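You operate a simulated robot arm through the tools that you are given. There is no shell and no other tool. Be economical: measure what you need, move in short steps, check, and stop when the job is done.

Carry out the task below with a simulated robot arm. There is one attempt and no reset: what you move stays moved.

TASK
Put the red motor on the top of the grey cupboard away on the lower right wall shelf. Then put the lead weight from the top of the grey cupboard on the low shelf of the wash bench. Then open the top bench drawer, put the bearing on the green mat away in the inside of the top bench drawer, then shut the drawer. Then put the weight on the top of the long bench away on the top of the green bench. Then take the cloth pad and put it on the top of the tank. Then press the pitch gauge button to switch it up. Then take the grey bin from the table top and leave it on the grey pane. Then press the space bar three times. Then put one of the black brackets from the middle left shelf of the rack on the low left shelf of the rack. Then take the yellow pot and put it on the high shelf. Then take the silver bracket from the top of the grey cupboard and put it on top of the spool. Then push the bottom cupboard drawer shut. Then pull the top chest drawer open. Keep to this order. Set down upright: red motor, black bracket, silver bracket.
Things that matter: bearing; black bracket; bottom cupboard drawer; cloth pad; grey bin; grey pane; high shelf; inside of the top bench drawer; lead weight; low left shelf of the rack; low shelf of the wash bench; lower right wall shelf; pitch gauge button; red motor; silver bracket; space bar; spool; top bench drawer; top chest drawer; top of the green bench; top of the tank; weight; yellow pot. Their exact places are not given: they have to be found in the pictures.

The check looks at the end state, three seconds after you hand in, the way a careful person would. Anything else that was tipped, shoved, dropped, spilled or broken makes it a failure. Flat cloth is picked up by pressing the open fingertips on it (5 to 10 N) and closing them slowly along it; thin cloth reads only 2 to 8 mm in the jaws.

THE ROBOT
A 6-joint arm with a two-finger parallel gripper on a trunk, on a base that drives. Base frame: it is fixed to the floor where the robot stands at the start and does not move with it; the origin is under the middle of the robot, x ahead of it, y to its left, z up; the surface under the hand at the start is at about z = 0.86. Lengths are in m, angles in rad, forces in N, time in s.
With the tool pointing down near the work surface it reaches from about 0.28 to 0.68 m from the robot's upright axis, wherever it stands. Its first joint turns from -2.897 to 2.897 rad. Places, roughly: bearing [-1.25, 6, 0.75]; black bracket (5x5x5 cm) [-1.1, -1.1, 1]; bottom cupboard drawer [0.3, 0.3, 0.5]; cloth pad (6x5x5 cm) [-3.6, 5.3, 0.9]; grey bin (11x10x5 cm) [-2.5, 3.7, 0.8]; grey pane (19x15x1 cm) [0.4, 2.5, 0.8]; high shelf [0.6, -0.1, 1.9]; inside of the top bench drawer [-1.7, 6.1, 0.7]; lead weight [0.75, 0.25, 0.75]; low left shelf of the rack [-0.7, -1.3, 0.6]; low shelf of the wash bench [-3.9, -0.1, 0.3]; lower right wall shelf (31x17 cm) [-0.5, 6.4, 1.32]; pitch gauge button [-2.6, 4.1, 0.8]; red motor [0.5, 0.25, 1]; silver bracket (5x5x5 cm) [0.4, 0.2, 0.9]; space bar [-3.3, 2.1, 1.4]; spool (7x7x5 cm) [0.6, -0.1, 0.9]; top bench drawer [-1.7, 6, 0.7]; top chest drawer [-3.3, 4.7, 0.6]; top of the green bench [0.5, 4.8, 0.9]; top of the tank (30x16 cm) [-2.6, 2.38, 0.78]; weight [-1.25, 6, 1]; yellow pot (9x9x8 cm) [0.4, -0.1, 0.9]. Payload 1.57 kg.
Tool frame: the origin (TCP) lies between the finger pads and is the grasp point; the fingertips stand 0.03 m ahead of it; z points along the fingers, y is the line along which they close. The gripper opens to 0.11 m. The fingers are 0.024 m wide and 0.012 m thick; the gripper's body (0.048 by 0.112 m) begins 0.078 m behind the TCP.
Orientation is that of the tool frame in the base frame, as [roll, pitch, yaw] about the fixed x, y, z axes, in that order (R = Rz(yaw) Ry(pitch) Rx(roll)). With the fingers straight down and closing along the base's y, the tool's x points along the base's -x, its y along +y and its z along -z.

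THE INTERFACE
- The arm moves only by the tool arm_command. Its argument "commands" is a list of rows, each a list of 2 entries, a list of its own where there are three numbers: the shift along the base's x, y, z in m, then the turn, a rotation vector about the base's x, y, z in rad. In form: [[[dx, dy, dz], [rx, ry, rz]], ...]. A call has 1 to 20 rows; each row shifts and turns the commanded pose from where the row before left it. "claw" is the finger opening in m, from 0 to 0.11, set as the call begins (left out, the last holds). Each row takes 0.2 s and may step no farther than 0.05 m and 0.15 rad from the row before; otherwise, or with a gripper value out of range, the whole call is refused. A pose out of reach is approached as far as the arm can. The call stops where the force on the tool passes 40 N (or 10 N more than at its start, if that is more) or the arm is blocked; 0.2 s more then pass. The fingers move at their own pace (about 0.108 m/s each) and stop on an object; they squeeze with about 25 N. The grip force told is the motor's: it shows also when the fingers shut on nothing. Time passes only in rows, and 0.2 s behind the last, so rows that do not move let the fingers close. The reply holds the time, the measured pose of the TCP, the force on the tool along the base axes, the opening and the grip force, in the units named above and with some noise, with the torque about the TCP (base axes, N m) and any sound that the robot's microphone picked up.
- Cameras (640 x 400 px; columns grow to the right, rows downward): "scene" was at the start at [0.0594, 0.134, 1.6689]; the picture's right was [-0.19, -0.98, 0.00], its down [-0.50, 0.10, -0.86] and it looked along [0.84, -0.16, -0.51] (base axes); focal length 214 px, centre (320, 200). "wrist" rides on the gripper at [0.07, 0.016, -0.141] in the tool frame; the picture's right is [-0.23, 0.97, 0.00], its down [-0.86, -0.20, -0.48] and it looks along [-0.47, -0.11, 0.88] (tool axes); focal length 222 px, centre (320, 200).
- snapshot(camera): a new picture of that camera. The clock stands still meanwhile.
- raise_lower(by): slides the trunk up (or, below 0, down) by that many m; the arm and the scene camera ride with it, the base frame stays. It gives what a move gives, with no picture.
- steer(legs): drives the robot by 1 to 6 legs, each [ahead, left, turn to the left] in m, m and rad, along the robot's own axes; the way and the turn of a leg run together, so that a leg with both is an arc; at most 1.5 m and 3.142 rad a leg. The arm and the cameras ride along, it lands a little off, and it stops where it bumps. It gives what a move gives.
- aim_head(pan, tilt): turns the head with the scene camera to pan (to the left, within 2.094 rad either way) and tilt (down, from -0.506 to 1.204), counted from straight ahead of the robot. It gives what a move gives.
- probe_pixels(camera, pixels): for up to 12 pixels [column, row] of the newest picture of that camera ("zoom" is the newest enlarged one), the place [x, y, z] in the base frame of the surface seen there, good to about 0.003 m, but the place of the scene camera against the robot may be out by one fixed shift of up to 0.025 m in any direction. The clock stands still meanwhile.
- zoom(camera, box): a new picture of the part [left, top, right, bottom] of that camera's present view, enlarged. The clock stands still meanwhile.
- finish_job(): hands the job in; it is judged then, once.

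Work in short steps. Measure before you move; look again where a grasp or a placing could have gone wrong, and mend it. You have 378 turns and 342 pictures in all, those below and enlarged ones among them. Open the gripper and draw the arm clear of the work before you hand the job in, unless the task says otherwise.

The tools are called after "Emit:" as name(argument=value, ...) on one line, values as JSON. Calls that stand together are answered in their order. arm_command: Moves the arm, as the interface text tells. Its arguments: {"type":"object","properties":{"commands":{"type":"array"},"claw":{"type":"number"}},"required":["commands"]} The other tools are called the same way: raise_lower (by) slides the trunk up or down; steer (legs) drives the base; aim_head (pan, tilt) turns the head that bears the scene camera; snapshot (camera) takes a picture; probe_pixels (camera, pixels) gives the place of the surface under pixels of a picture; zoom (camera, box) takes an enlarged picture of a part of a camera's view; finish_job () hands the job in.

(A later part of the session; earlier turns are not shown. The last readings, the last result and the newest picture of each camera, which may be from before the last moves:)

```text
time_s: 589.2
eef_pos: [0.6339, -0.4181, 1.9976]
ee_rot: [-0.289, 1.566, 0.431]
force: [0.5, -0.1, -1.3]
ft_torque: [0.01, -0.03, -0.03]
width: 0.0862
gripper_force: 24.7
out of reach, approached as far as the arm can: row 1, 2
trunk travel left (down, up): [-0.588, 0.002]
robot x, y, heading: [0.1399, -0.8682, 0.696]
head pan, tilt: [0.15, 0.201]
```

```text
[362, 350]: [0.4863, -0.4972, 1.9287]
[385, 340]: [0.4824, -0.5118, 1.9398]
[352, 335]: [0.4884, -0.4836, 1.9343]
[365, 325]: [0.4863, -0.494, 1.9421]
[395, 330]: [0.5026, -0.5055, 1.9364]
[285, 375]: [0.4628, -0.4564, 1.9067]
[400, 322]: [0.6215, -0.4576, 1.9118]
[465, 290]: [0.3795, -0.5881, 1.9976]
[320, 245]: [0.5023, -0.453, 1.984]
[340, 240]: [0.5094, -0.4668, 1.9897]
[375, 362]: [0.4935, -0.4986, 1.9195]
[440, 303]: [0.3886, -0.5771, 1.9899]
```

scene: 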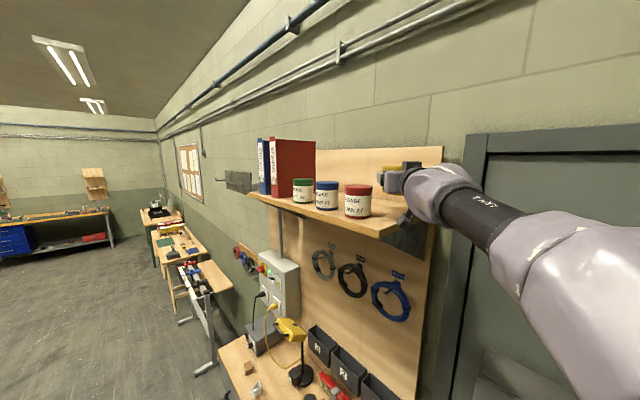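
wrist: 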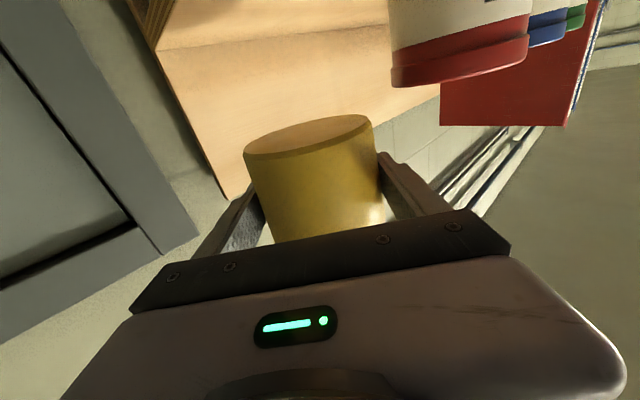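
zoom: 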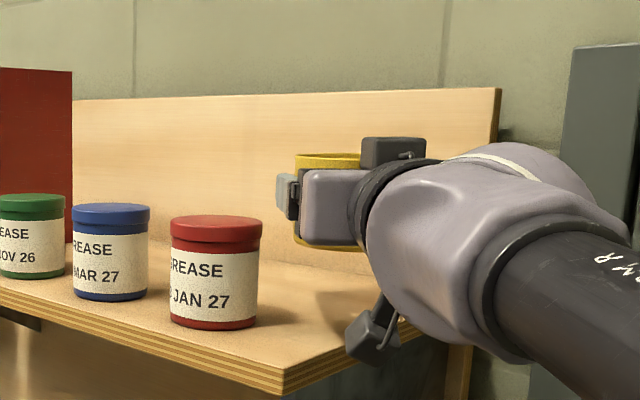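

The camera module stays at y≤−0.484, outside the shelf end (−0.457). I continue lowering.

Emit:
arm_command(commands=[[[0, 0, -0.02], [0, 0, 0]], [[0, 0, -0.02], [0, 0, 0]], [[0, 0, -0.008], [0, 0, 0]], [[0, 0, 0], [0, 0, 0]]])

Emit:
zoom(camera="scene", box=[320, 120, 460, 240])

```text
time_s: 590.2
eef_pos: [0.6341, -0.4192, 1.9504]
ee_rot: [-2.218, 1.558, -1.455]
force: [0.5, -0.3, -0.6]
ft_torque: [0.0, 0.0, -0.02]
width: 0.0861
gripper_force: 24.8
out of reach, approached as far as the arm can: row 2
trunk travel left (down, up): [-0.588, 0.002]
robot x, y, heading: [0.1376, -0.8718, 0.689]
head pan, tilt: [0.15, 0.201]
```

```text
3.33 times, centred on (390, 180) of scene
```

zoom: 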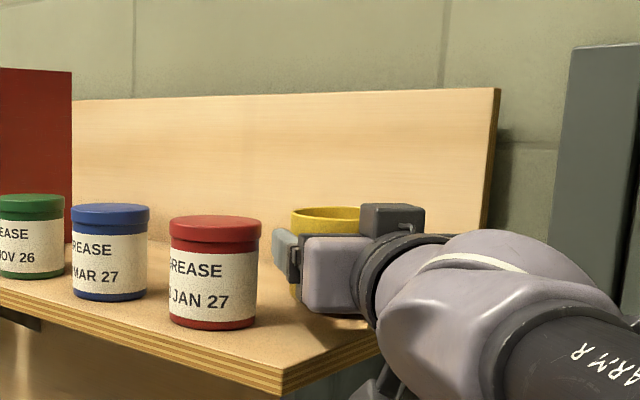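

Emit:
arm_command(commands=[[[0, 0, -0.004], [0, 0, 0]], [[0, 0, -0.003], [0, 0, 0]], [[0, 0, 0], [0, 0, 0]]])

```text
time_s: 591.0
eef_pos: [0.6331, -0.4198, 1.9433]
ee_rot: [-2.955, 1.53, -2.203]
force: [0.9, 0.7, 11.3]
ft_torque: [0.34, -0.43, -0.12]
width: 0.0858
gripper_force: 24.5
trunk travel left (down, up): [-0.588, 0.002]
robot x, y, heading: [0.1421, -0.8736, 0.697]
head pan, tilt: [0.15, 0.201]
```

Contact. I release and back out along the tool axis.

Emit:
arm_command(commands=[[[0, 0, 0], [0, 0, 0]], [[0, 0, 0], [0, 0, 0]]], claw=0.107)

Emit:
zoom(camera="scene", box=[320, 120, 460, 240])

Emit:
snapshot(camera="wrist")

```text
time_s: 591.6
eef_pos: [0.6334, -0.4198, 1.9406]
ee_rot: [-2.967, 1.527, -2.214]
force: [-0.2, 0.0, 0.0]
ft_torque: [-0.02, -0.01, 0.01]
width: 0.107
gripper_force: 0.2
trunk travel left (down, up): [-0.588, 0.002]
robot x, y, heading: [0.137, -0.8649, 0.693]
head pan, tilt: [0.15, 0.201]
```

```text
3.33 times, centred on (390, 180) of scene
```

zoom: 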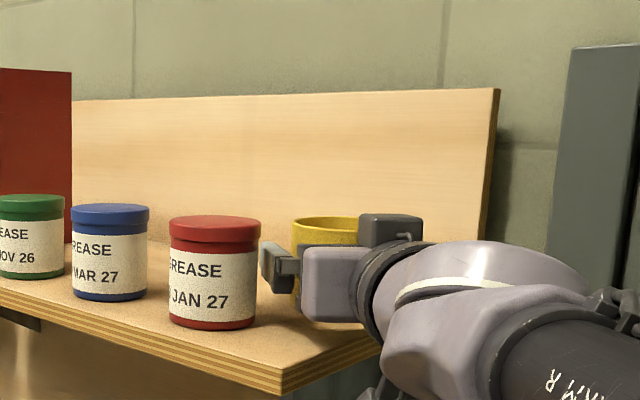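

```text
125 pictures are left
```

wrist: 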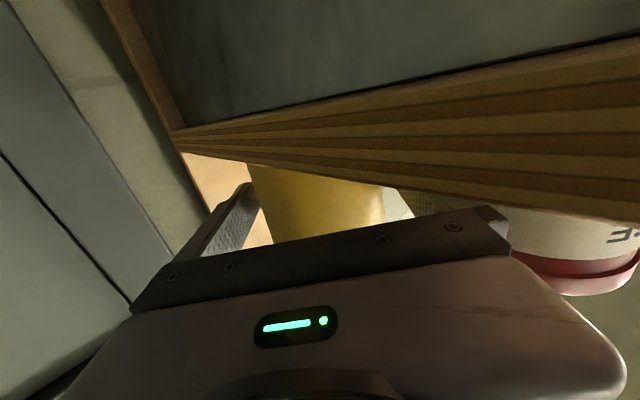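

The pot rests on the shelf. I drive straight back to withdraw the fingers.

Emit:
steer(legs=[[-0.15, 0, 0]])

Emit:
snapshot(camera="scene")

Emit:
zoom(camera="scene", box=[300, 120, 460, 240])

```text
time_s: 593.0
eef_pos: [0.5203, -0.5145, 1.9406]
ee_rot: [-2.974, 1.526, -2.222]
force: [0.1, 0.2, -0.2]
ft_torque: [-0.01, 0.02, 0.03]
width: 0.107
gripper_force: 0.1
trunk travel left (down, up): [-0.588, 0.002]
robot x, y, heading: [0.0232, -0.9668, 0.693]
head pan, tilt: [0.15, 0.201]
```

```text
124 pictures are left
```

scene: 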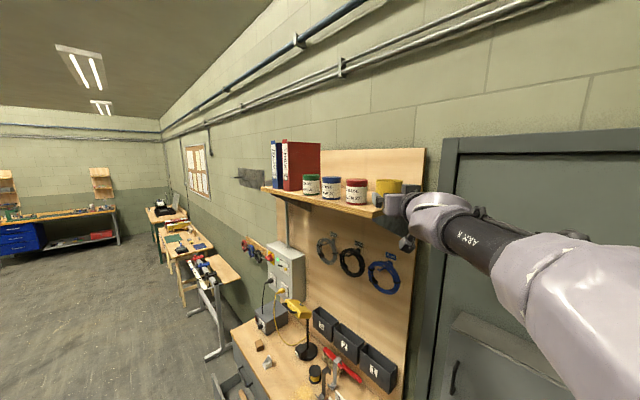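

```text
3.33 times, centred on (380, 180) of scene
```

zoom: 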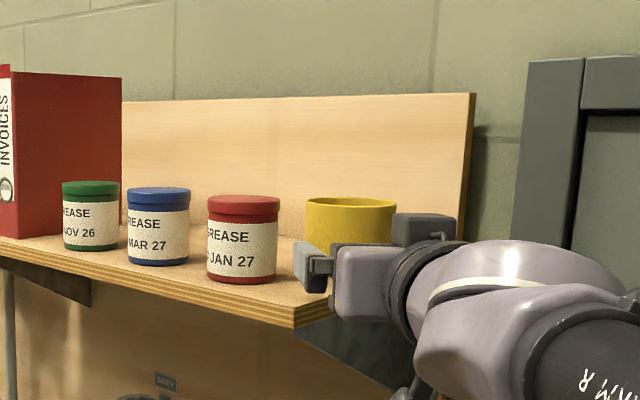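

The pot stands upright on the high shelf. I withdraw with the reverse arc and return toward the cupboard front.

Emit:
steer(legs=[[-0.131, 0.326, -0.693], [-0.45, 0.4, 0]])

Emit:
raise_lower(by=-0.36)

Emit:
aim_head(pan=0.2, tilt=0.4)

Emit:
snapshot(camera="scene")

```text
time_s: 598.3
eef_pos: [0.0133, -0.2752, 1.9415]
ee_rot: [-2.974, 1.527, -2.91]
force: [-0.2, -0.5, -0.7]
ft_torque: [0.02, 0.0, -0.01]
width: 0.1071
gripper_force: 0.1
trunk travel left (down, up): [-0.588, 0.002]
robot x, y, heading: [-0.6534, -0.3095, 0.005]
head pan, tilt: [0.15, 0.201]
```

```text
time_s: 601.8
eef_pos: [0.0114, -0.275, 1.5812]
ee_rot: [-2.969, 1.528, -2.905]
force: [0.5, -0.2, 0.5]
ft_torque: [0.0, -0.03, -0.01]
width: 0.107
gripper_force: 0.1
trunk travel left (down, up): [-0.228, 0.362]
robot x, y, heading: [-0.6547, -0.3071, 0.003]
head pan, tilt: [0.15, 0.201]
```

```text
time_s: 602.5
eef_pos: [0.0127, -0.2747, 1.58]
ee_rot: [-2.969, 1.528, -2.904]
force: [0.0, -0.1, 0.1]
ft_torque: [0.03, 0.01, -0.01]
width: 0.1068
gripper_force: 0.1
trunk travel left (down, up): [-0.228, 0.362]
robot x, y, heading: [-0.6593, -0.3115, 0.004]
head pan, tilt: [0.201, 0.4]
```

```text
122 pictures are left
```

scene: 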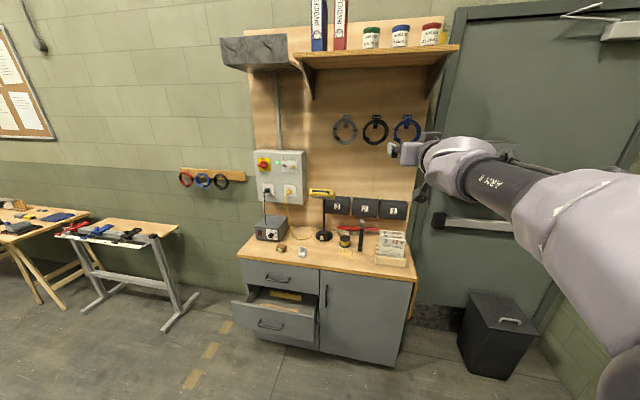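

I probe the open drawer, silver bracket and spool to plan the standing position.

Emit:
probe_pixels(camera="scene", pixels=[[234, 310], [310, 330], [268, 325], [303, 252], [303, 256], [345, 240], [345, 236], [345, 247], [282, 250], [258, 322], [290, 297], [236, 300]])

Emit:
zoom(camera="scene", box=[225, 180, 425, 350])

```text
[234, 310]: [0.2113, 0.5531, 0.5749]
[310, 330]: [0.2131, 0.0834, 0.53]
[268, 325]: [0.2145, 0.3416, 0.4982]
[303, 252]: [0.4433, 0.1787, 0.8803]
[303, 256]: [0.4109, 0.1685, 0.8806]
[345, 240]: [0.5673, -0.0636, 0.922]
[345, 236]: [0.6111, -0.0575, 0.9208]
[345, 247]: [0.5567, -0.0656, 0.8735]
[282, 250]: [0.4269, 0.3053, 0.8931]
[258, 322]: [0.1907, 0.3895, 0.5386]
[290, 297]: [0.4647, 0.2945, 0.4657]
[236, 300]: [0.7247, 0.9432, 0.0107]
```

```text
2.35 times, centred on (325, 265) of scene
```

zoom: 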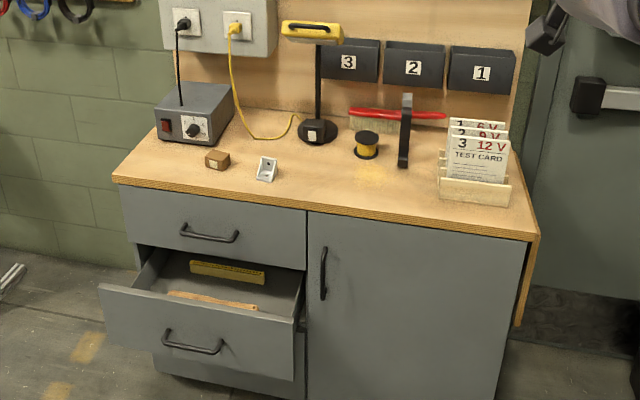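

Drawer face is at x≈0.213; the spool top ≈0.908. I lower the hand and set tilt ≈0.7, then drive to about (−0.2,0.15).

Emit:
arm_command(commands=[[[0, 0, -0.045], [0, 0, 0]], [[0, 0, -0.045], [0, 0, 0]], [[0, 0, -0.045], [0, 0, 0]], [[0, 0, -0.045], [0, 0.138, 0]], [[0, 0, -0.045], [0, 0.138, 0]], [[0, 0, -0.045], [0, 0.138, 0]], [[0, 0, -0.045], [0, 0.138, 0]], [[0, 0, -0.045], [0, 0.138, 0]], [[0, 0, -0.045], [0, 0.138, 0]], [[0, 0, -0.045], [0, 0, 0]], [[0, 0, 0], [0, 0, 0]]], claw=0.07)

Emit:
steer(legs=[[0.4, 0.46, 0]])

Emit:
snapshot(camera="wrist")

```text
time_s: 604.9
eef_pos: [0.0218, -0.2771, 1.1958]
ee_rot: [3.063, 0.77, -3.125]
force: [-0.2, 0.3, -0.9]
ft_torque: [-0.03, -0.01, -0.03]
width: 0.0699
gripper_force: 0.1
out of reach, approached as far as the arm can: row 1, 2, 3, 6, 7
trunk travel left (down, up): [-0.228, 0.362]
robot x, y, heading: [-0.6544, -0.3066, 0.002]
head pan, tilt: [0.201, 0.4]
```

```text
time_s: 608.4
eef_pos: [0.4217, 0.1779, 1.1954]
ee_rot: [3.062, 0.77, -3.131]
force: [0.2, 0.4, 1.4]
ft_torque: [-0.02, 0.0, -0.04]
width: 0.0699
gripper_force: 0.1
trunk travel left (down, up): [-0.228, 0.362]
robot x, y, heading: [-0.2583, 0.1486, -0.004]
head pan, tilt: [0.201, 0.4]
```

```text
120 pictures are left
```

wrist: 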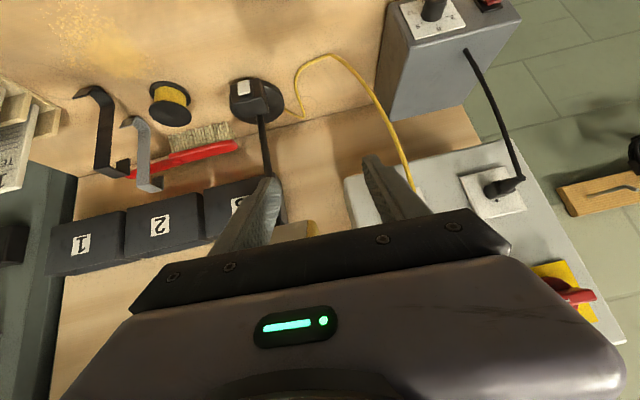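

I correct the small roll error, back up 8 cm, lower the hand and look for the bracket.

Emit:
steer(legs=[[-0.1, 0, 0]])

Emit:
arm_command(commands=[[[0, 0, -0.04], [-0.029, 0, -0.028]], [[0, 0, -0.04], [-0.028, 0, -0.028]], [[0, 0, -0.04], [0, 0, 0]], [[0, 0, -0.04], [0, 0, 0]], [[0, 0, 0], [0, 0, 0]]])

Emit:
snapshot(camera="wrist")

```text
time_s: 609.5
eef_pos: [0.3199, 0.1787, 1.1984]
ee_rot: [3.062, 0.773, -3.131]
force: [-0.5, 0.2, 0.3]
ft_torque: [0.01, -0.01, 0.0]
width: 0.07
gripper_force: 0.0
trunk travel left (down, up): [-0.228, 0.362]
robot x, y, heading: [-0.3568, 0.1491, -0.001]
head pan, tilt: [0.201, 0.4]
```

```text
time_s: 610.7
eef_pos: [0.3205, 0.1703, 1.0813]
ee_rot: [-3.12, 0.764, -3.131]
force: [0.1, 0.2, 0.3]
ft_torque: [0.0, -0.02, 0.04]
width: 0.0699
gripper_force: 0.0
out of reach, approached as far as the arm can: row 2, 3, 4
trunk travel left (down, up): [-0.228, 0.362]
robot x, y, heading: [-0.3545, 0.1507, -0.0]
head pan, tilt: [0.201, 0.4]
```

```text
119 pictures are left
```

wrist: 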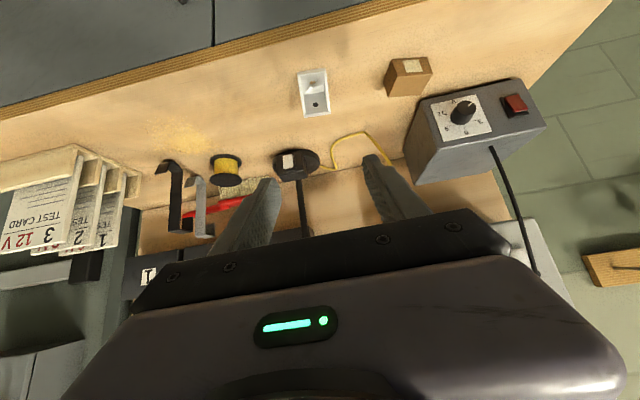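

The bracket is at (314,92), the spool at (226,168). I zoom and probe both.

Emit:
zoom(camera="wrist", box=[280, 55, 350, 130])

Emit:
probe_pixels(camera="wrist", pixels=[[302, 80], [328, 76], [314, 115], [314, 72], [302, 110], [328, 108], [316, 104], [312, 88], [226, 158], [226, 178], [211, 170], [241, 165]])

Emit:
zoom(camera="wrist", box=[190, 135, 270, 200])

```text
5.33 times, centred on (315, 92) of wrist
```

zoom: 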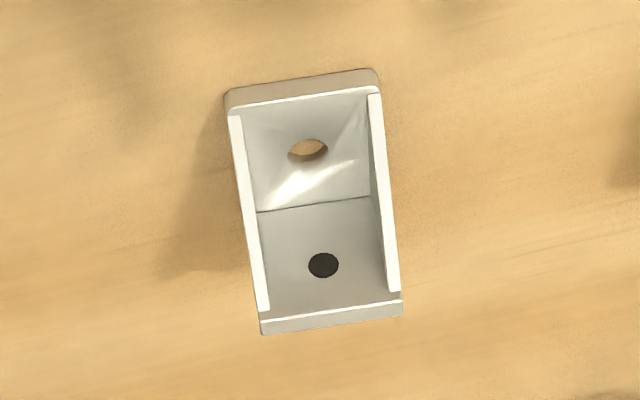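

```text
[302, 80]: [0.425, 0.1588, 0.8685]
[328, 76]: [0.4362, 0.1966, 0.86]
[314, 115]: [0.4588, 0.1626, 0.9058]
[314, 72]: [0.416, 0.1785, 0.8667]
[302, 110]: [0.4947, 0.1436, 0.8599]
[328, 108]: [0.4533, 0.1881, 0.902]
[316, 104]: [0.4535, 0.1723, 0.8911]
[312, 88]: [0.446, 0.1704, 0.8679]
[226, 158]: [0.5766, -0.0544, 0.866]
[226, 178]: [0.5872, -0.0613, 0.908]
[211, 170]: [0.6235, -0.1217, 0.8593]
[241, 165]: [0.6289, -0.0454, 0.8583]
```

```text
6.15 times, centred on (230, 168) of wrist
```

zoom: 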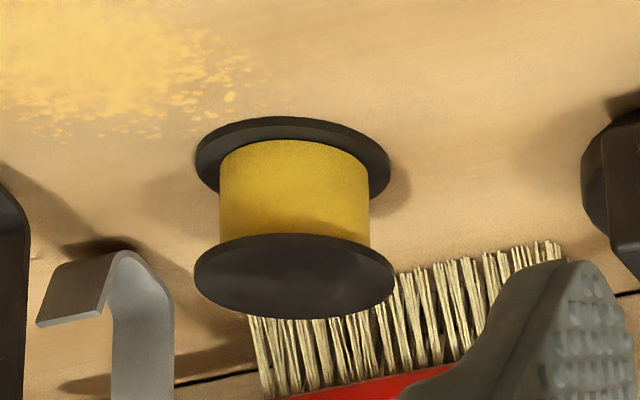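

Emit:
probe_pixels(camera="zoom", pixels=[[295, 240], [295, 275], [295, 312], [203, 272], [388, 275], [240, 300], [350, 300]])

Emit:
steer(legs=[[0.0, 0.08, 0]])

Emit:
arm_command(commands=[[[0, -0.025, -0.01], [0, 0, 0]], [[0, -0.025, -0.03], [0, 0, 0]], [[0, -0.02, -0.03], [0, 0, 0]], [[0, 0, 0], [0, 0, 0]]])

Emit:
snapshot(camera="wrist")

```text
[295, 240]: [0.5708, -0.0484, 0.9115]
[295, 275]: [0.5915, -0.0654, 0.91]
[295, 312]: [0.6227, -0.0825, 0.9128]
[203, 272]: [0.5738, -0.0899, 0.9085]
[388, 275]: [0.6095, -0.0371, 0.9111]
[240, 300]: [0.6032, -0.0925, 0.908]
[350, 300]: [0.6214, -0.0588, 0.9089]
```

```text
time_s: 611.8
eef_pos: [0.3226, 0.2521, 1.0825]
ee_rot: [-3.118, 0.766, -3.129]
force: [0.3, 0.5, 0.2]
ft_torque: [0.01, 0.02, -0.02]
width: 0.07
gripper_force: 0.0
trunk travel left (down, up): [-0.228, 0.362]
robot x, y, heading: [-0.3538, 0.2342, -0.002]
head pan, tilt: [0.201, 0.4]
```

```text
time_s: 612.8
eef_pos: [0.3033, 0.2179, 1.0225]
ee_rot: [3.092, 0.66, -3.135]
force: [-0.4, -1.2, 0.1]
ft_torque: [0.0, 0.0, -0.01]
width: 0.0699
gripper_force: 0.1
out of reach, approached as far as the arm can: row 2, 3
trunk travel left (down, up): [-0.228, 0.362]
robot x, y, heading: [-0.356, 0.231, -0.001]
head pan, tilt: [0.201, 0.4]
```

```text
116 pictures are left
```

wrist: 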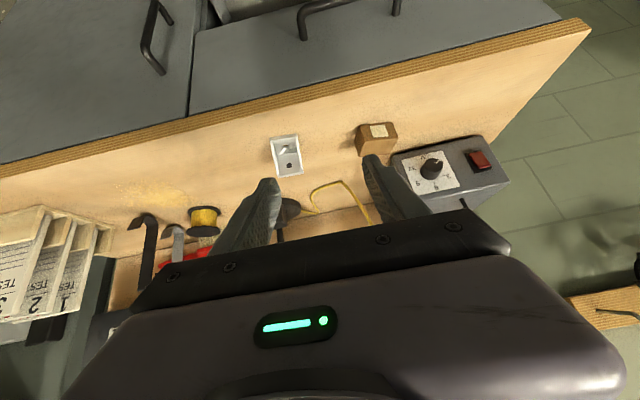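

Spool top centre ≈(0.595,−0.065), z=0.910. The arm balks at some moves; I test straight down and see.

Emit:
arm_command(commands=[[[0, 0, -0.03], [0, 0, 0]], [[0, 0, 0], [0, 0, 0]]])

Emit:
arm_command(commands=[[[0.03, 0, 0], [0, 0, 0]], [[0, 0, 0], [0, 0, 0]]])

Emit:
arm_command(commands=[[[0, 0, 0], [-0.02, 0, -0.02]], [[0, 0, 0], [0, -0.04, 0]], [[0, 0, 0], [0, 0, 0]]])

```text
time_s: 613.4
eef_pos: [0.3178, 0.1948, 0.9931]
ee_rot: [3.119, 0.745, -3.134]
force: [0.2, -0.5, 0.0]
ft_torque: [-0.02, -0.02, -0.05]
width: 0.0701
gripper_force: 0.1
out of reach, approached as far as the arm can: row 1
trunk travel left (down, up): [-0.228, 0.362]
robot x, y, heading: [-0.3581, 0.229, 0.002]
head pan, tilt: [0.201, 0.4]
```

```text
time_s: 614.0
eef_pos: [0.3476, 0.1954, 0.9931]
ee_rot: [-3.118, 0.768, -3.129]
force: [0.2, -0.4, 0.7]
ft_torque: [0.0, 0.02, -0.01]
width: 0.0697
gripper_force: 0.1
trunk travel left (down, up): [-0.228, 0.362]
robot x, y, heading: [-0.3559, 0.2306, -0.002]
head pan, tilt: [0.201, 0.4]
```

```text
time_s: 614.8
eef_pos: [0.3487, 0.1943, 0.9942]
ee_rot: [-3.091, 0.805, -3.128]
force: [-0.4, 0.0, -0.3]
ft_torque: [0.0, 0.01, 0.03]
width: 0.07
gripper_force: 0.1
trunk travel left (down, up): [-0.228, 0.362]
robot x, y, heading: [-0.36, 0.2305, -0.002]
head pan, tilt: [0.201, 0.4]
```

The commanded pose is reached again. I fix the roll and bring tilt to 0.75.

Emit:
arm_command(commands=[[[0, 0, 0], [0.035, 0.05, 0.036]], [[0.02, 0, 0], [0, 0, 0]], [[0, 0, 0], [0, 0, 0]]])

Emit:
snapshot(camera="wrist")

```text
time_s: 615.6
eef_pos: [0.3667, 0.1948, 0.9935]
ee_rot: [-3.142, 0.755, -3.129]
force: [1.0, 0.2, 0.1]
ft_torque: [0.01, -0.03, 0.04]
width: 0.0703
gripper_force: 0.0
trunk travel left (down, up): [-0.228, 0.362]
robot x, y, heading: [-0.3567, 0.2312, -0.001]
head pan, tilt: [0.201, 0.4]
```

```text
115 pictures are left
```

wrist: 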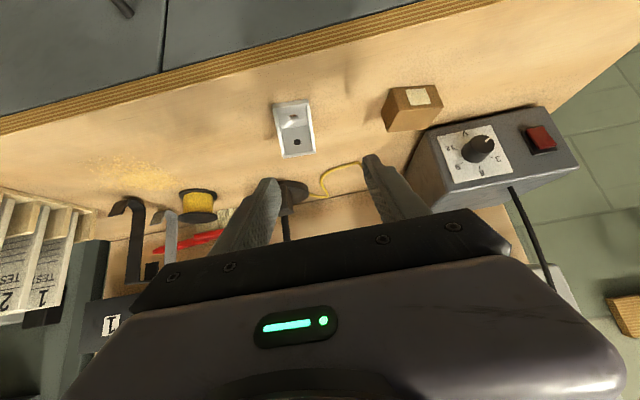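

Emit:
zoom(camera="wrist", box=[255, 85, 335, 170])

Emit:
probe_pixels(camera="zoom", pixels=[[240, 130], [380, 110], [265, 200], [385, 190], [320, 270], [300, 105], [335, 305], [330, 235]])

```text
4.71 times, centred on (295, 128) of wrist
```

zoom: 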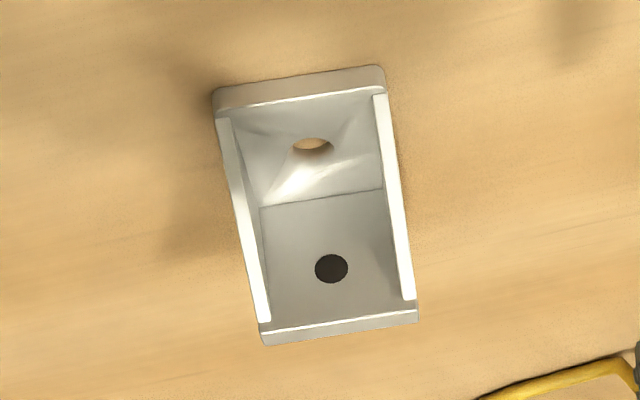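

```text
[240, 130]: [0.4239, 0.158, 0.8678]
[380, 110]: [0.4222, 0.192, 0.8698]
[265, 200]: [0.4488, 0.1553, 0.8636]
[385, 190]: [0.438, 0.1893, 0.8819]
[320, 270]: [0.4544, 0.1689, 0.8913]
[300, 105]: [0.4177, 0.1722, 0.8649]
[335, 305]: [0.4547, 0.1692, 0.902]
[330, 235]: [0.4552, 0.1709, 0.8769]
```

Bracket: centre y≈0.1725, upright face x≈0.455. I shift the base right 2.2 cm and descend diagonally to (0.443,0.1725,0.897).

Emit:
steer(legs=[[0, -0.022, 0]])

Emit:
arm_command(commands=[[[0.02, 0, -0.03], [0, 0, 0]], [[0.02, 0, -0.03], [0, 0, 0]], [[0, 0, 0], [0, 0, 0]]])

Emit:
snapshot(camera="wrist")

```text
time_s: 616.4
eef_pos: [0.3691, 0.1712, 0.9933]
ee_rot: [3.139, 0.758, -3.129]
force: [0.5, -0.2, -0.5]
ft_torque: [0.03, 0.0, 0.03]
width: 0.07
gripper_force: 0.1
trunk travel left (down, up): [-0.228, 0.362]
robot x, y, heading: [-0.3527, 0.2097, -0.001]
head pan, tilt: [0.201, 0.4]
```

```text
time_s: 617.2
eef_pos: [0.4089, 0.1717, 0.9318]
ee_rot: [-3.141, 0.759, -3.13]
force: [0.0, -0.8, 1.2]
ft_torque: [-0.01, 0.01, 0.0]
width: 0.0701
gripper_force: 0.2
trunk travel left (down, up): [-0.228, 0.362]
robot x, y, heading: [-0.3594, 0.2123, -0.004]
head pan, tilt: [0.201, 0.4]
```

```text
113 pictures are left
```

wrist: 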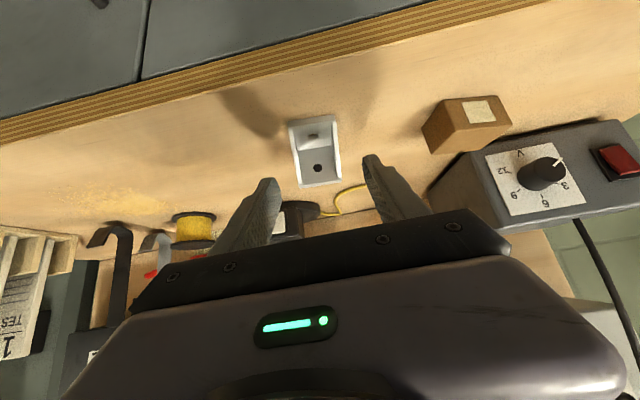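

Emit:
arm_command(commands=[[[0.017, 0, -0.018], [0, 0, 0]], [[0.017, 0.0, -0.017], [0, 0, 0]], [[0, 0, 0], [0, 0, 0]]])

Emit:
zoom(camera="wrist", box=[230, 100, 420, 250])

```text
time_s: 618.0
eef_pos: [0.4326, 0.1743, 0.9095]
ee_rot: [3.137, 0.758, -3.128]
force: [0.8, -1.1, -0.3]
ft_torque: [0.01, -0.01, -0.01]
width: 0.07
gripper_force: 0.1
out of reach, approached as far as the arm can: row 1, 2
trunk travel left (down, up): [-0.228, 0.362]
robot x, y, heading: [-0.3597, 0.2107, -0.001]
head pan, tilt: [0.201, 0.4]
```

```text
2.67 times, centred on (325, 175) of wrist
```

zoom: 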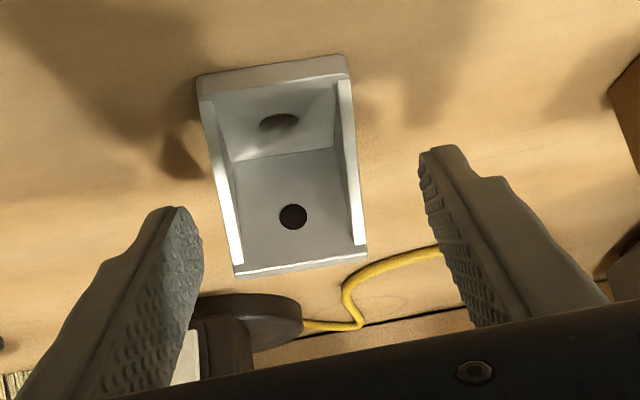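

Reach ended 1 cm short. I retract slightly, drive 6 cm forward and finish.

Emit:
arm_command(commands=[[[-0.03, 0, 0.025], [0, 0, 0]], [[-0.03, 0, 0.02], [0, 0, 0]], [[0, 0, 0], [0, 0, 0]]])

Emit:
steer(legs=[[0.06, 0, 0]])

```text
time_s: 618.8
eef_pos: [0.3779, 0.174, 0.9499]
ee_rot: [3.141, 0.757, -3.127]
force: [0.5, -0.2, 0.2]
ft_torque: [-0.05, -0.01, -0.01]
width: 0.0699
gripper_force: 0.0
out of reach, approached as far as the arm can: row 1
trunk travel left (down, up): [-0.228, 0.362]
robot x, y, heading: [-0.3553, 0.2072, -0.002]
head pan, tilt: [0.201, 0.4]
```

```text
time_s: 619.7
eef_pos: [0.4397, 0.1743, 0.9485]
ee_rot: [-3.141, 0.756, -3.128]
force: [0.5, -0.1, 0.2]
ft_torque: [0.01, -0.01, 0.02]
width: 0.0698
gripper_force: 0.2
trunk travel left (down, up): [-0.228, 0.362]
robot x, y, heading: [-0.2934, 0.2067, -0.002]
head pan, tilt: [0.201, 0.4]
```

Emit:
arm_command(commands=[[[0.002, -0.001, -0.02], [0, 0, 0]], [[0.001, -0.001, -0.02], [0, 0, 0]], [[0, 0, -0.0115], [0, 0, 0]], [[0, 0, 0], [0, 0, 0]]])

Emit:
zoom(camera="wrist", box=[230, 100, 420, 250])

```text
time_s: 620.7
eef_pos: [0.4404, 0.1716, 0.8983]
ee_rot: [3.14, 0.758, -3.126]
force: [0.0, 0.1, -0.1]
ft_torque: [-0.02, 0.02, 0.03]
width: 0.07
gripper_force: 0.0
trunk travel left (down, up): [-0.228, 0.362]
robot x, y, heading: [-0.2987, 0.2101, 0.005]
head pan, tilt: [0.201, 0.4]
```

```text
2.67 times, centred on (325, 175) of wrist
```

zoom: 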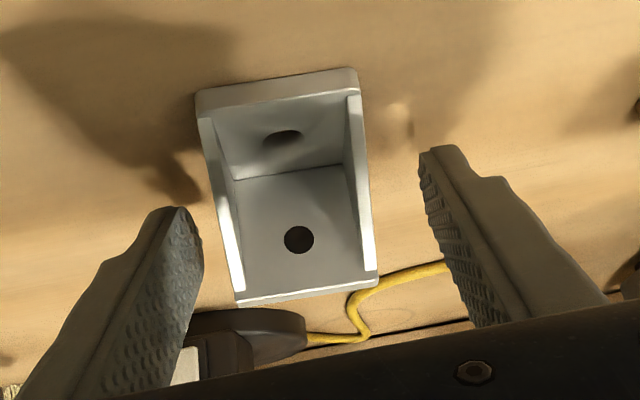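

Flanked well. I close and lift.

Emit:
arm_command(commands=[[[0, -0.003, 0], [0, 0, 0]], [[0, 0, 0], [0, 0, 0]]])

Emit:
arm_command(commands=[[[0, 0, 0], [0, 0, 0]], [[0, 0, 0], [0, 0, 0]], [[0, 0, 0], [0, 0, 0]]], claw=0.0)

Emit:
arm_command(commands=[[[0, 0, 0.03], [0, 0, 0]], [[0, 0, 0.03], [0, 0, 0]], [[0, 0, 0.03], [0, 0, 0]], [[0, 0, 0], [0, 0, 0]]])

Emit:
snapshot(camera="wrist")

```text
time_s: 621.3
eef_pos: [0.4408, 0.1689, 0.898]
ee_rot: [-3.14, 0.758, -3.127]
force: [-0.1, -0.1, 0.3]
ft_torque: [0.01, 0.01, 0.01]
width: 0.0699
gripper_force: 0.0
trunk travel left (down, up): [-0.228, 0.362]
robot x, y, heading: [-0.2954, 0.2088, 0.0]
head pan, tilt: [0.201, 0.4]
```

```text
time_s: 622.1
eef_pos: [0.4404, 0.1698, 0.8991]
ee_rot: [3.141, 0.757, -3.128]
force: [1.3, -1.2, 1.5]
ft_torque: [0.01, -0.04, 0.05]
width: 0.0415
gripper_force: 25.0
trunk travel left (down, up): [-0.228, 0.362]
robot x, y, heading: [-0.2937, 0.2099, 0.002]
head pan, tilt: [0.201, 0.4]
```

```text
time_s: 623.1
eef_pos: [0.441, 0.17, 0.9897]
ee_rot: [3.141, 0.757, -3.128]
force: [-0.6, 0.2, -0.5]
ft_torque: [0.0, 0.01, 0.03]
width: 0.0415
gripper_force: 25.3
trunk travel left (down, up): [-0.228, 0.362]
robot x, y, heading: [-0.2985, 0.2133, 0.0]
head pan, tilt: [0.201, 0.4]
```

```text
110 pictures are left
```

wrist: 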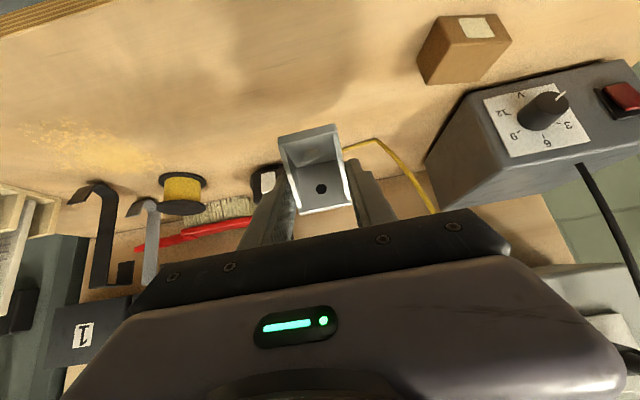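

Held. Before moving to the spool I probe the hooks beside it.

Emit:
probe_pixels(camera="wrist", pixels=[[150, 205], [152, 240], [135, 208], [155, 270], [100, 190], [100, 230], [130, 272], [183, 207], [183, 178], [265, 180], [215, 215]])

Emit:
zoom(camera="wrist", box=[50, 150, 310, 300])

```text
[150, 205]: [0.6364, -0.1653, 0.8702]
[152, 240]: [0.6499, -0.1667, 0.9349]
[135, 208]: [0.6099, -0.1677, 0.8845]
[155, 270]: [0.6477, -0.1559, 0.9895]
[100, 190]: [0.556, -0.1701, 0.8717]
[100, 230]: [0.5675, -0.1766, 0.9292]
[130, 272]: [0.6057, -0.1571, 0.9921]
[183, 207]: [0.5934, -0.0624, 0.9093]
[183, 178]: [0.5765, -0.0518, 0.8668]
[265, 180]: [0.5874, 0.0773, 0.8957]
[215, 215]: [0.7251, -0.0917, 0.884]
```

```text
2.46 times, centred on (180, 225) of wrist
```

zoom: 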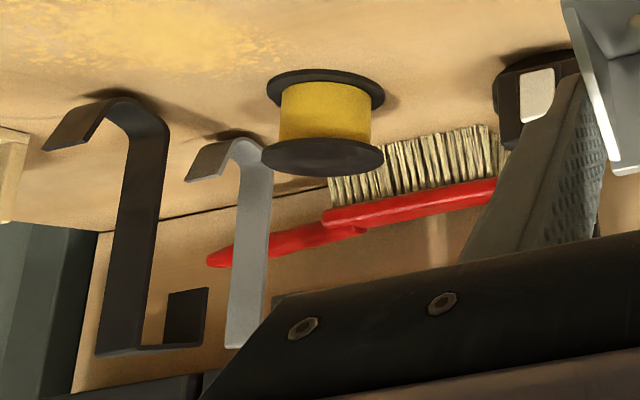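

Hooks stand at y≤−0.155, lamp box at y≥0.065; the corridor to the spool is clear. I slide right 0.235 m and drive forward 0.14 m.

Emit:
steer(legs=[[0, -0.2345, 0], [0.135, 0, 0]])

Emit:
snapshot(camera="wrist")

Emit:
snapshot(camera="scene")

```text
time_s: 625.8
eef_pos: [0.5773, -0.0628, 0.9879]
ee_rot: [3.141, 0.754, -3.128]
force: [0.7, -0.7, -1.0]
ft_torque: [0.0, 0.01, -0.03]
width: 0.0414
gripper_force: 24.8
trunk travel left (down, up): [-0.228, 0.362]
robot x, y, heading: [-0.1579, -0.0229, -0.001]
head pan, tilt: [0.201, 0.4]
```

```text
108 pictures are left
```

wrist: 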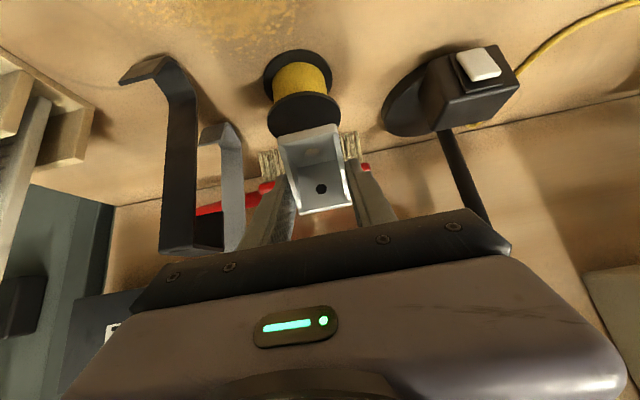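

```text
107 pictures are left
```

scene: 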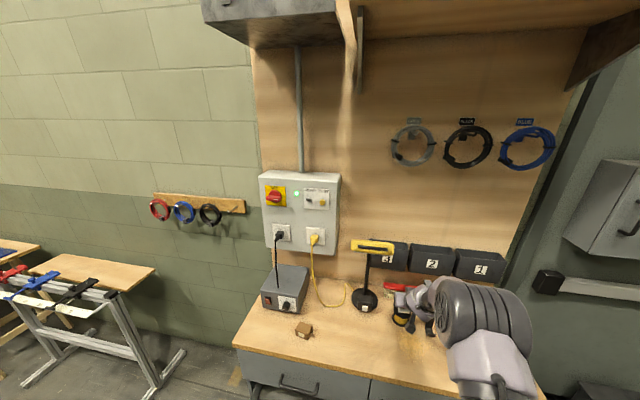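

I re-measure the spool's top flange from here.

Emit:
zoom(camera="wrist", box=[250, 40, 370, 220])

Emit:
probe_pixels(camera="wrist", pixels=[[304, 95], [304, 105], [272, 115], [339, 108], [275, 125], [300, 120], [335, 118], [300, 60]])

```text
2.22 times, centred on (310, 130) of wrist
```

zoom: 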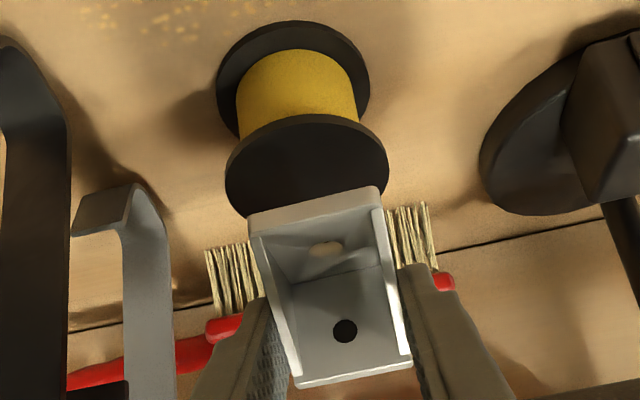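

```text
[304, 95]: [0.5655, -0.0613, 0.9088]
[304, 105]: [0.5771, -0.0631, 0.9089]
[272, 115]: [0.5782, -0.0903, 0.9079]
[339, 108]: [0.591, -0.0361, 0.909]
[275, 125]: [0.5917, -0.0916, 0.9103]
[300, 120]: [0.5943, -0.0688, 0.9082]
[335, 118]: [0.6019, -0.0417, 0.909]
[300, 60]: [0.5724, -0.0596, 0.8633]
```

Spool centre (0.596,−0.0645), top 0.909. I nudge 2 cm forward and lower to contact.

Emit:
steer(legs=[[0.0215, -0.0015, 0]])

Emit:
arm_command(commands=[[[0, 0, -0.015], [0, 0, 0]], [[0, 0, -0.012], [0, 0, 0]], [[0, 0, -0.007], [0, 0, 0]], [[0, 0, 0], [0, 0, 0]]])

Emit:
zoom(camera="wrist", box=[230, 60, 410, 240])

```text
time_s: 626.6
eef_pos: [0.5995, -0.0644, 0.9881]
ee_rot: [3.141, 0.756, -3.13]
force: [0.4, -0.1, -0.6]
ft_torque: [0.0, 0.0, -0.01]
width: 0.0415
gripper_force: 24.9
trunk travel left (down, up): [-0.228, 0.362]
robot x, y, heading: [-0.1382, -0.0242, 0.004]
head pan, tilt: [0.201, 0.4]
```

```text
time_s: 627.6
eef_pos: [0.598, -0.0662, 0.9546]
ee_rot: [3.141, 0.756, -3.128]
force: [0.5, 0.0, -0.7]
ft_torque: [0.03, 0.02, 0.02]
width: 0.0413
gripper_force: 25.4
trunk travel left (down, up): [-0.228, 0.362]
robot x, y, heading: [-0.137, -0.0276, 0.004]
head pan, tilt: [0.201, 0.4]
```

```text
2.22 times, centred on (320, 150) of wrist
```

zoom: 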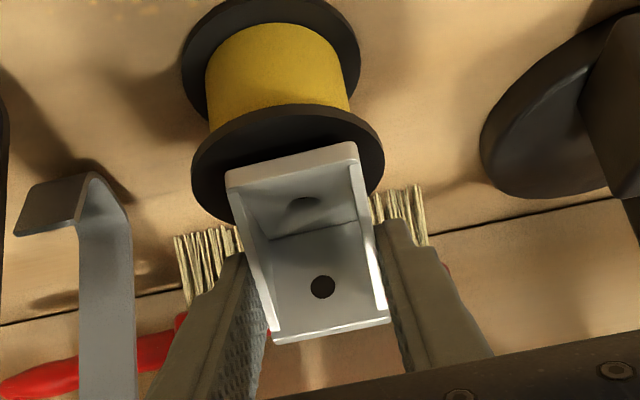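

Aligned on the flange. I lower the last millimetres.

Emit:
arm_command(commands=[[[0, 0.001, -0.003], [0, 0, 0]], [[0, 0, -0.002], [0, 0, 0]], [[0, 0, 0], [0, 0, 0]]])

```text
time_s: 628.4
eef_pos: [0.598, -0.063, 0.9494]
ee_rot: [-3.14, 0.757, -3.129]
force: [0.0, 0.2, 0.1]
ft_torque: [0.03, 0.01, 0.06]
width: 0.0412
gripper_force: 24.8
trunk travel left (down, up): [-0.228, 0.362]
robot x, y, heading: [-0.1431, -0.0255, 0.005]
head pan, tilt: [0.201, 0.4]
```

Emit:
arm_command(commands=[[[0, 0, -0.0015], [0, 0, 0]], [[0, 0, -0.0015], [0, 0, 0]], [[0, 0, 0], [0, 0, 0]]])

```text
time_s: 629.2
eef_pos: [0.5966, -0.0649, 0.9475]
ee_rot: [-3.14, 0.759, -3.125]
force: [1.0, -1.4, 10.5]
ft_torque: [-0.05, -0.04, 0.04]
width: 0.0416
gripper_force: 24.4
trunk travel left (down, up): [-0.228, 0.362]
robot x, y, heading: [-0.1402, -0.0252, 0.001]
head pan, tilt: [0.201, 0.4]
```

Contact (10 N). I open and withdraw along the tool axis.

Emit:
arm_command(commands=[[[0, 0, 0.0007], [0, 0, 0]], [[0, 0, 0], [0, 0, 0]], [[0, 0, 0], [0, 0, 0]]], claw=0.065)

Emit:
arm_command(commands=[[[-0.017, 0, 0.018], [0, 0, 0]], [[-0.02, 0, 0.021], [0, 0, 0]], [[-0.02, 0, 0.021], [0, 0, 0]], [[-0.03, 0, 0.01], [0, 0, 0]], [[0, 0, 0], [0, 0, 0]]])

Emit:
snapshot(camera="wrist")

```text
time_s: 630.0
eef_pos: [0.5971, -0.0637, 0.948]
ee_rot: [3.141, 0.756, -3.127]
force: [0.0, 0.3, -0.7]
ft_torque: [-0.02, -0.04, 0.02]
width: 0.0651
gripper_force: 0.1
trunk travel left (down, up): [-0.228, 0.362]
robot x, y, heading: [-0.1409, -0.0267, 0.005]
head pan, tilt: [0.201, 0.4]
```

```text
time_s: 631.2
eef_pos: [0.5103, -0.0628, 1.0169]
ee_rot: [3.141, 0.756, -3.124]
force: [1.7, -0.5, -0.7]
ft_torque: [0.02, 0.02, 0.02]
width: 0.0649
gripper_force: 0.1
trunk travel left (down, up): [-0.228, 0.362]
robot x, y, heading: [-0.1446, -0.0239, -0.001]
head pan, tilt: [0.201, 0.4]
```

```text
104 pictures are left
```

wrist: 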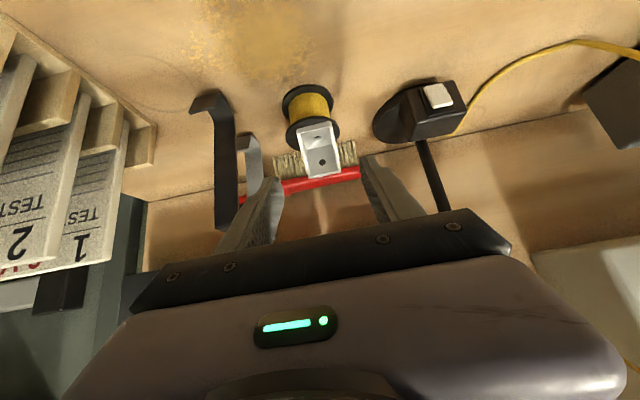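

Emit:
zoom(camera="wrist", box=[270, 70, 370, 190])

Emit:
zoom(camera="scene", box=[370, 260, 450, 340])

```text
3.33 times, centred on (320, 130) of wrist
```

zoom: 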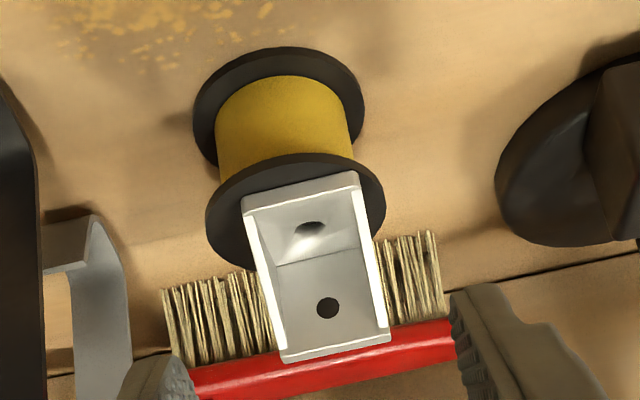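

```text
5.00 times, centred on (410, 300) of scene
```

zoom: 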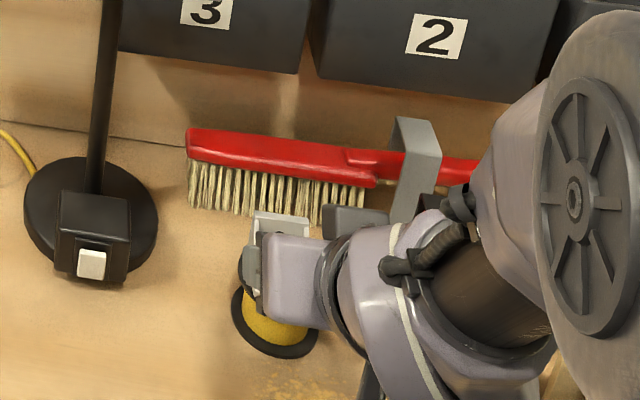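

The silver bracket stands upright on the spool. Next the bottom drawer: I back off, face it, and look.

Emit:
steer(legs=[[-0.45, 0, 0], [0, 0.34, 0]])

Emit:
aim_head(pan=0, tilt=0.75)

Emit:
raise_lower(by=-0.2)

Emit:
snapshot(camera="scene")

```text
time_s: 635.8
eef_pos: [0.0505, 0.2749, 1.0177]
ee_rot: [-3.141, 0.758, -3.129]
force: [-1.3, 0.3, 0.5]
ft_torque: [0.01, 0.02, 0.02]
width: 0.0647
gripper_force: 0.0
trunk travel left (down, up): [-0.228, 0.362]
robot x, y, heading: [-0.6009, 0.313, -0.002]
head pan, tilt: [0.201, 0.4]
```

```text
time_s: 636.6
eef_pos: [0.0502, 0.275, 1.0166]
ee_rot: [3.14, 0.757, -3.129]
force: [-0.3, 1.1, 0.5]
ft_torque: [-0.03, 0.01, -0.02]
width: 0.065
gripper_force: 0.1
trunk travel left (down, up): [-0.228, 0.362]
robot x, y, heading: [-0.5995, 0.3155, 0.0]
head pan, tilt: [0.0, 0.75]
```

```text
time_s: 638.8
eef_pos: [0.0518, 0.274, 0.8177]
ee_rot: [3.141, 0.759, -3.13]
force: [-0.7, 0.6, 0.1]
ft_torque: [0.0, -0.03, 0.01]
width: 0.065
gripper_force: 0.1
trunk travel left (down, up): [-0.028, 0.562]
robot x, y, heading: [-0.5995, 0.3143, 0.001]
head pan, tilt: [0.0, 0.75]
```

```text
101 pictures are left
```

scene: 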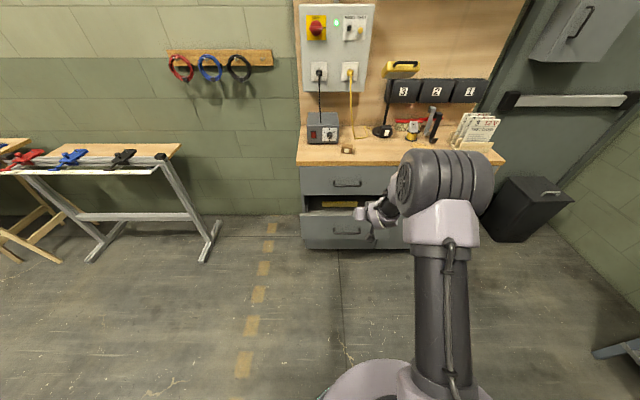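

Emit:
zoom(camera="scene", box=[290, 150, 430, 260])

Emit:
probe_pixels(camera="scene", pixels=[[302, 215], [302, 245], [345, 231], [333, 231], [360, 231], [320, 225], [345, 213], [345, 247], [372, 240], [345, 183], [320, 180], [340, 200]])

```text
3.64 times, centred on (360, 205) of scene
```

zoom: 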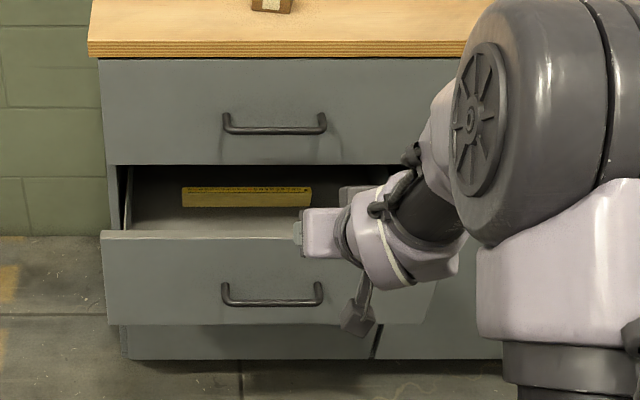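

```text
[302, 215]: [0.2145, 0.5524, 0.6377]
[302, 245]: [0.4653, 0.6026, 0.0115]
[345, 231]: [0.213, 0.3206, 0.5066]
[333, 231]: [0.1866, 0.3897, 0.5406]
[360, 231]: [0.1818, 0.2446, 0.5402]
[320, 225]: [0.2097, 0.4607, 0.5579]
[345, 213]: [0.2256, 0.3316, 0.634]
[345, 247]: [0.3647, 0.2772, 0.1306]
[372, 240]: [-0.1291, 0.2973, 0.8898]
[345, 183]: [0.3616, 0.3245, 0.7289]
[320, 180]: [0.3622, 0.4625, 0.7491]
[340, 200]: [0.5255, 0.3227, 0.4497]
```

Drawer face x=0.213, centre y≈0.318, z 0.40–0.64, handle z≈0.54. I'll push above the handle at z≈0.595 with closed horizontal fingers. First I set the pose.

Emit:
arm_command(commands=[[[0, 0, -0.03], [0, -0.125, 0]], [[0, 0, -0.03], [0, -0.125, 0]], [[0, 0, -0.04], [0, -0.125, 0]], [[0, 0, -0.04], [0, -0.125, 0]], [[0, 0, -0.04], [0, -0.125, 0]], [[0, 0, -0.04], [0, -0.12, 0]], [[0, 0, 0], [0, 0, 0]]], claw=0.0)

Emit:
steer(legs=[[0, 0.045, 0]])

Emit:
snapshot(camera="wrist")

```text
time_s: 640.4
eef_pos: [0.0519, 0.2747, 0.5951]
ee_rot: [-3.029, 1.503, -3.022]
force: [-0.3, -0.2, 0.1]
ft_torque: [0.0, 0.0, 0.0]
width: 0.0
gripper_force: 20.6
trunk travel left (down, up): [-0.028, 0.562]
robot x, y, heading: [-0.6007, 0.3168, 0.003]
head pan, tilt: [0.0, 0.75]
```

```text
time_s: 641.3
eef_pos: [0.0519, 0.3179, 0.5969]
ee_rot: [-3.029, 1.502, -3.022]
force: [0.5, -0.6, -0.5]
ft_torque: [0.03, 0.01, -0.02]
width: 0.0
gripper_force: 21.3
trunk travel left (down, up): [-0.028, 0.562]
robot x, y, heading: [-0.5965, 0.3601, 0.001]
head pan, tilt: [0.0, 0.75]
```

```text
99 pictures are left
```

wrist: 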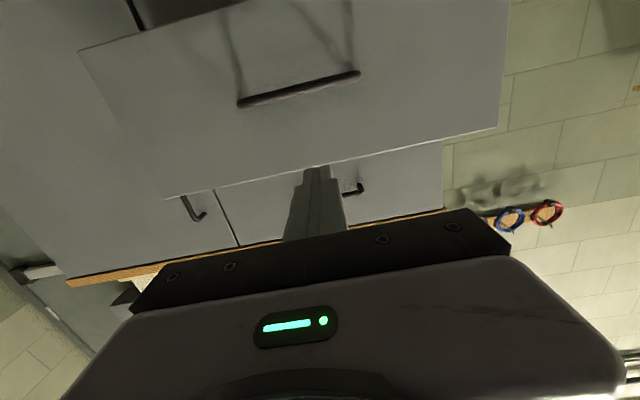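

Emit:
probe_pixels(camera="wrist", pixels=[[320, 150], [280, 168], [380, 145], [300, 90], [320, 120], [490, 127], [175, 190]])

```text
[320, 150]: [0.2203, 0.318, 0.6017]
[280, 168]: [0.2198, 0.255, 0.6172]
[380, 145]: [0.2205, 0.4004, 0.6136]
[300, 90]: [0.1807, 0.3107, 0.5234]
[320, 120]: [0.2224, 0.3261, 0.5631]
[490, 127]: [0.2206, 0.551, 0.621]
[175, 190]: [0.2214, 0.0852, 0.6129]
```

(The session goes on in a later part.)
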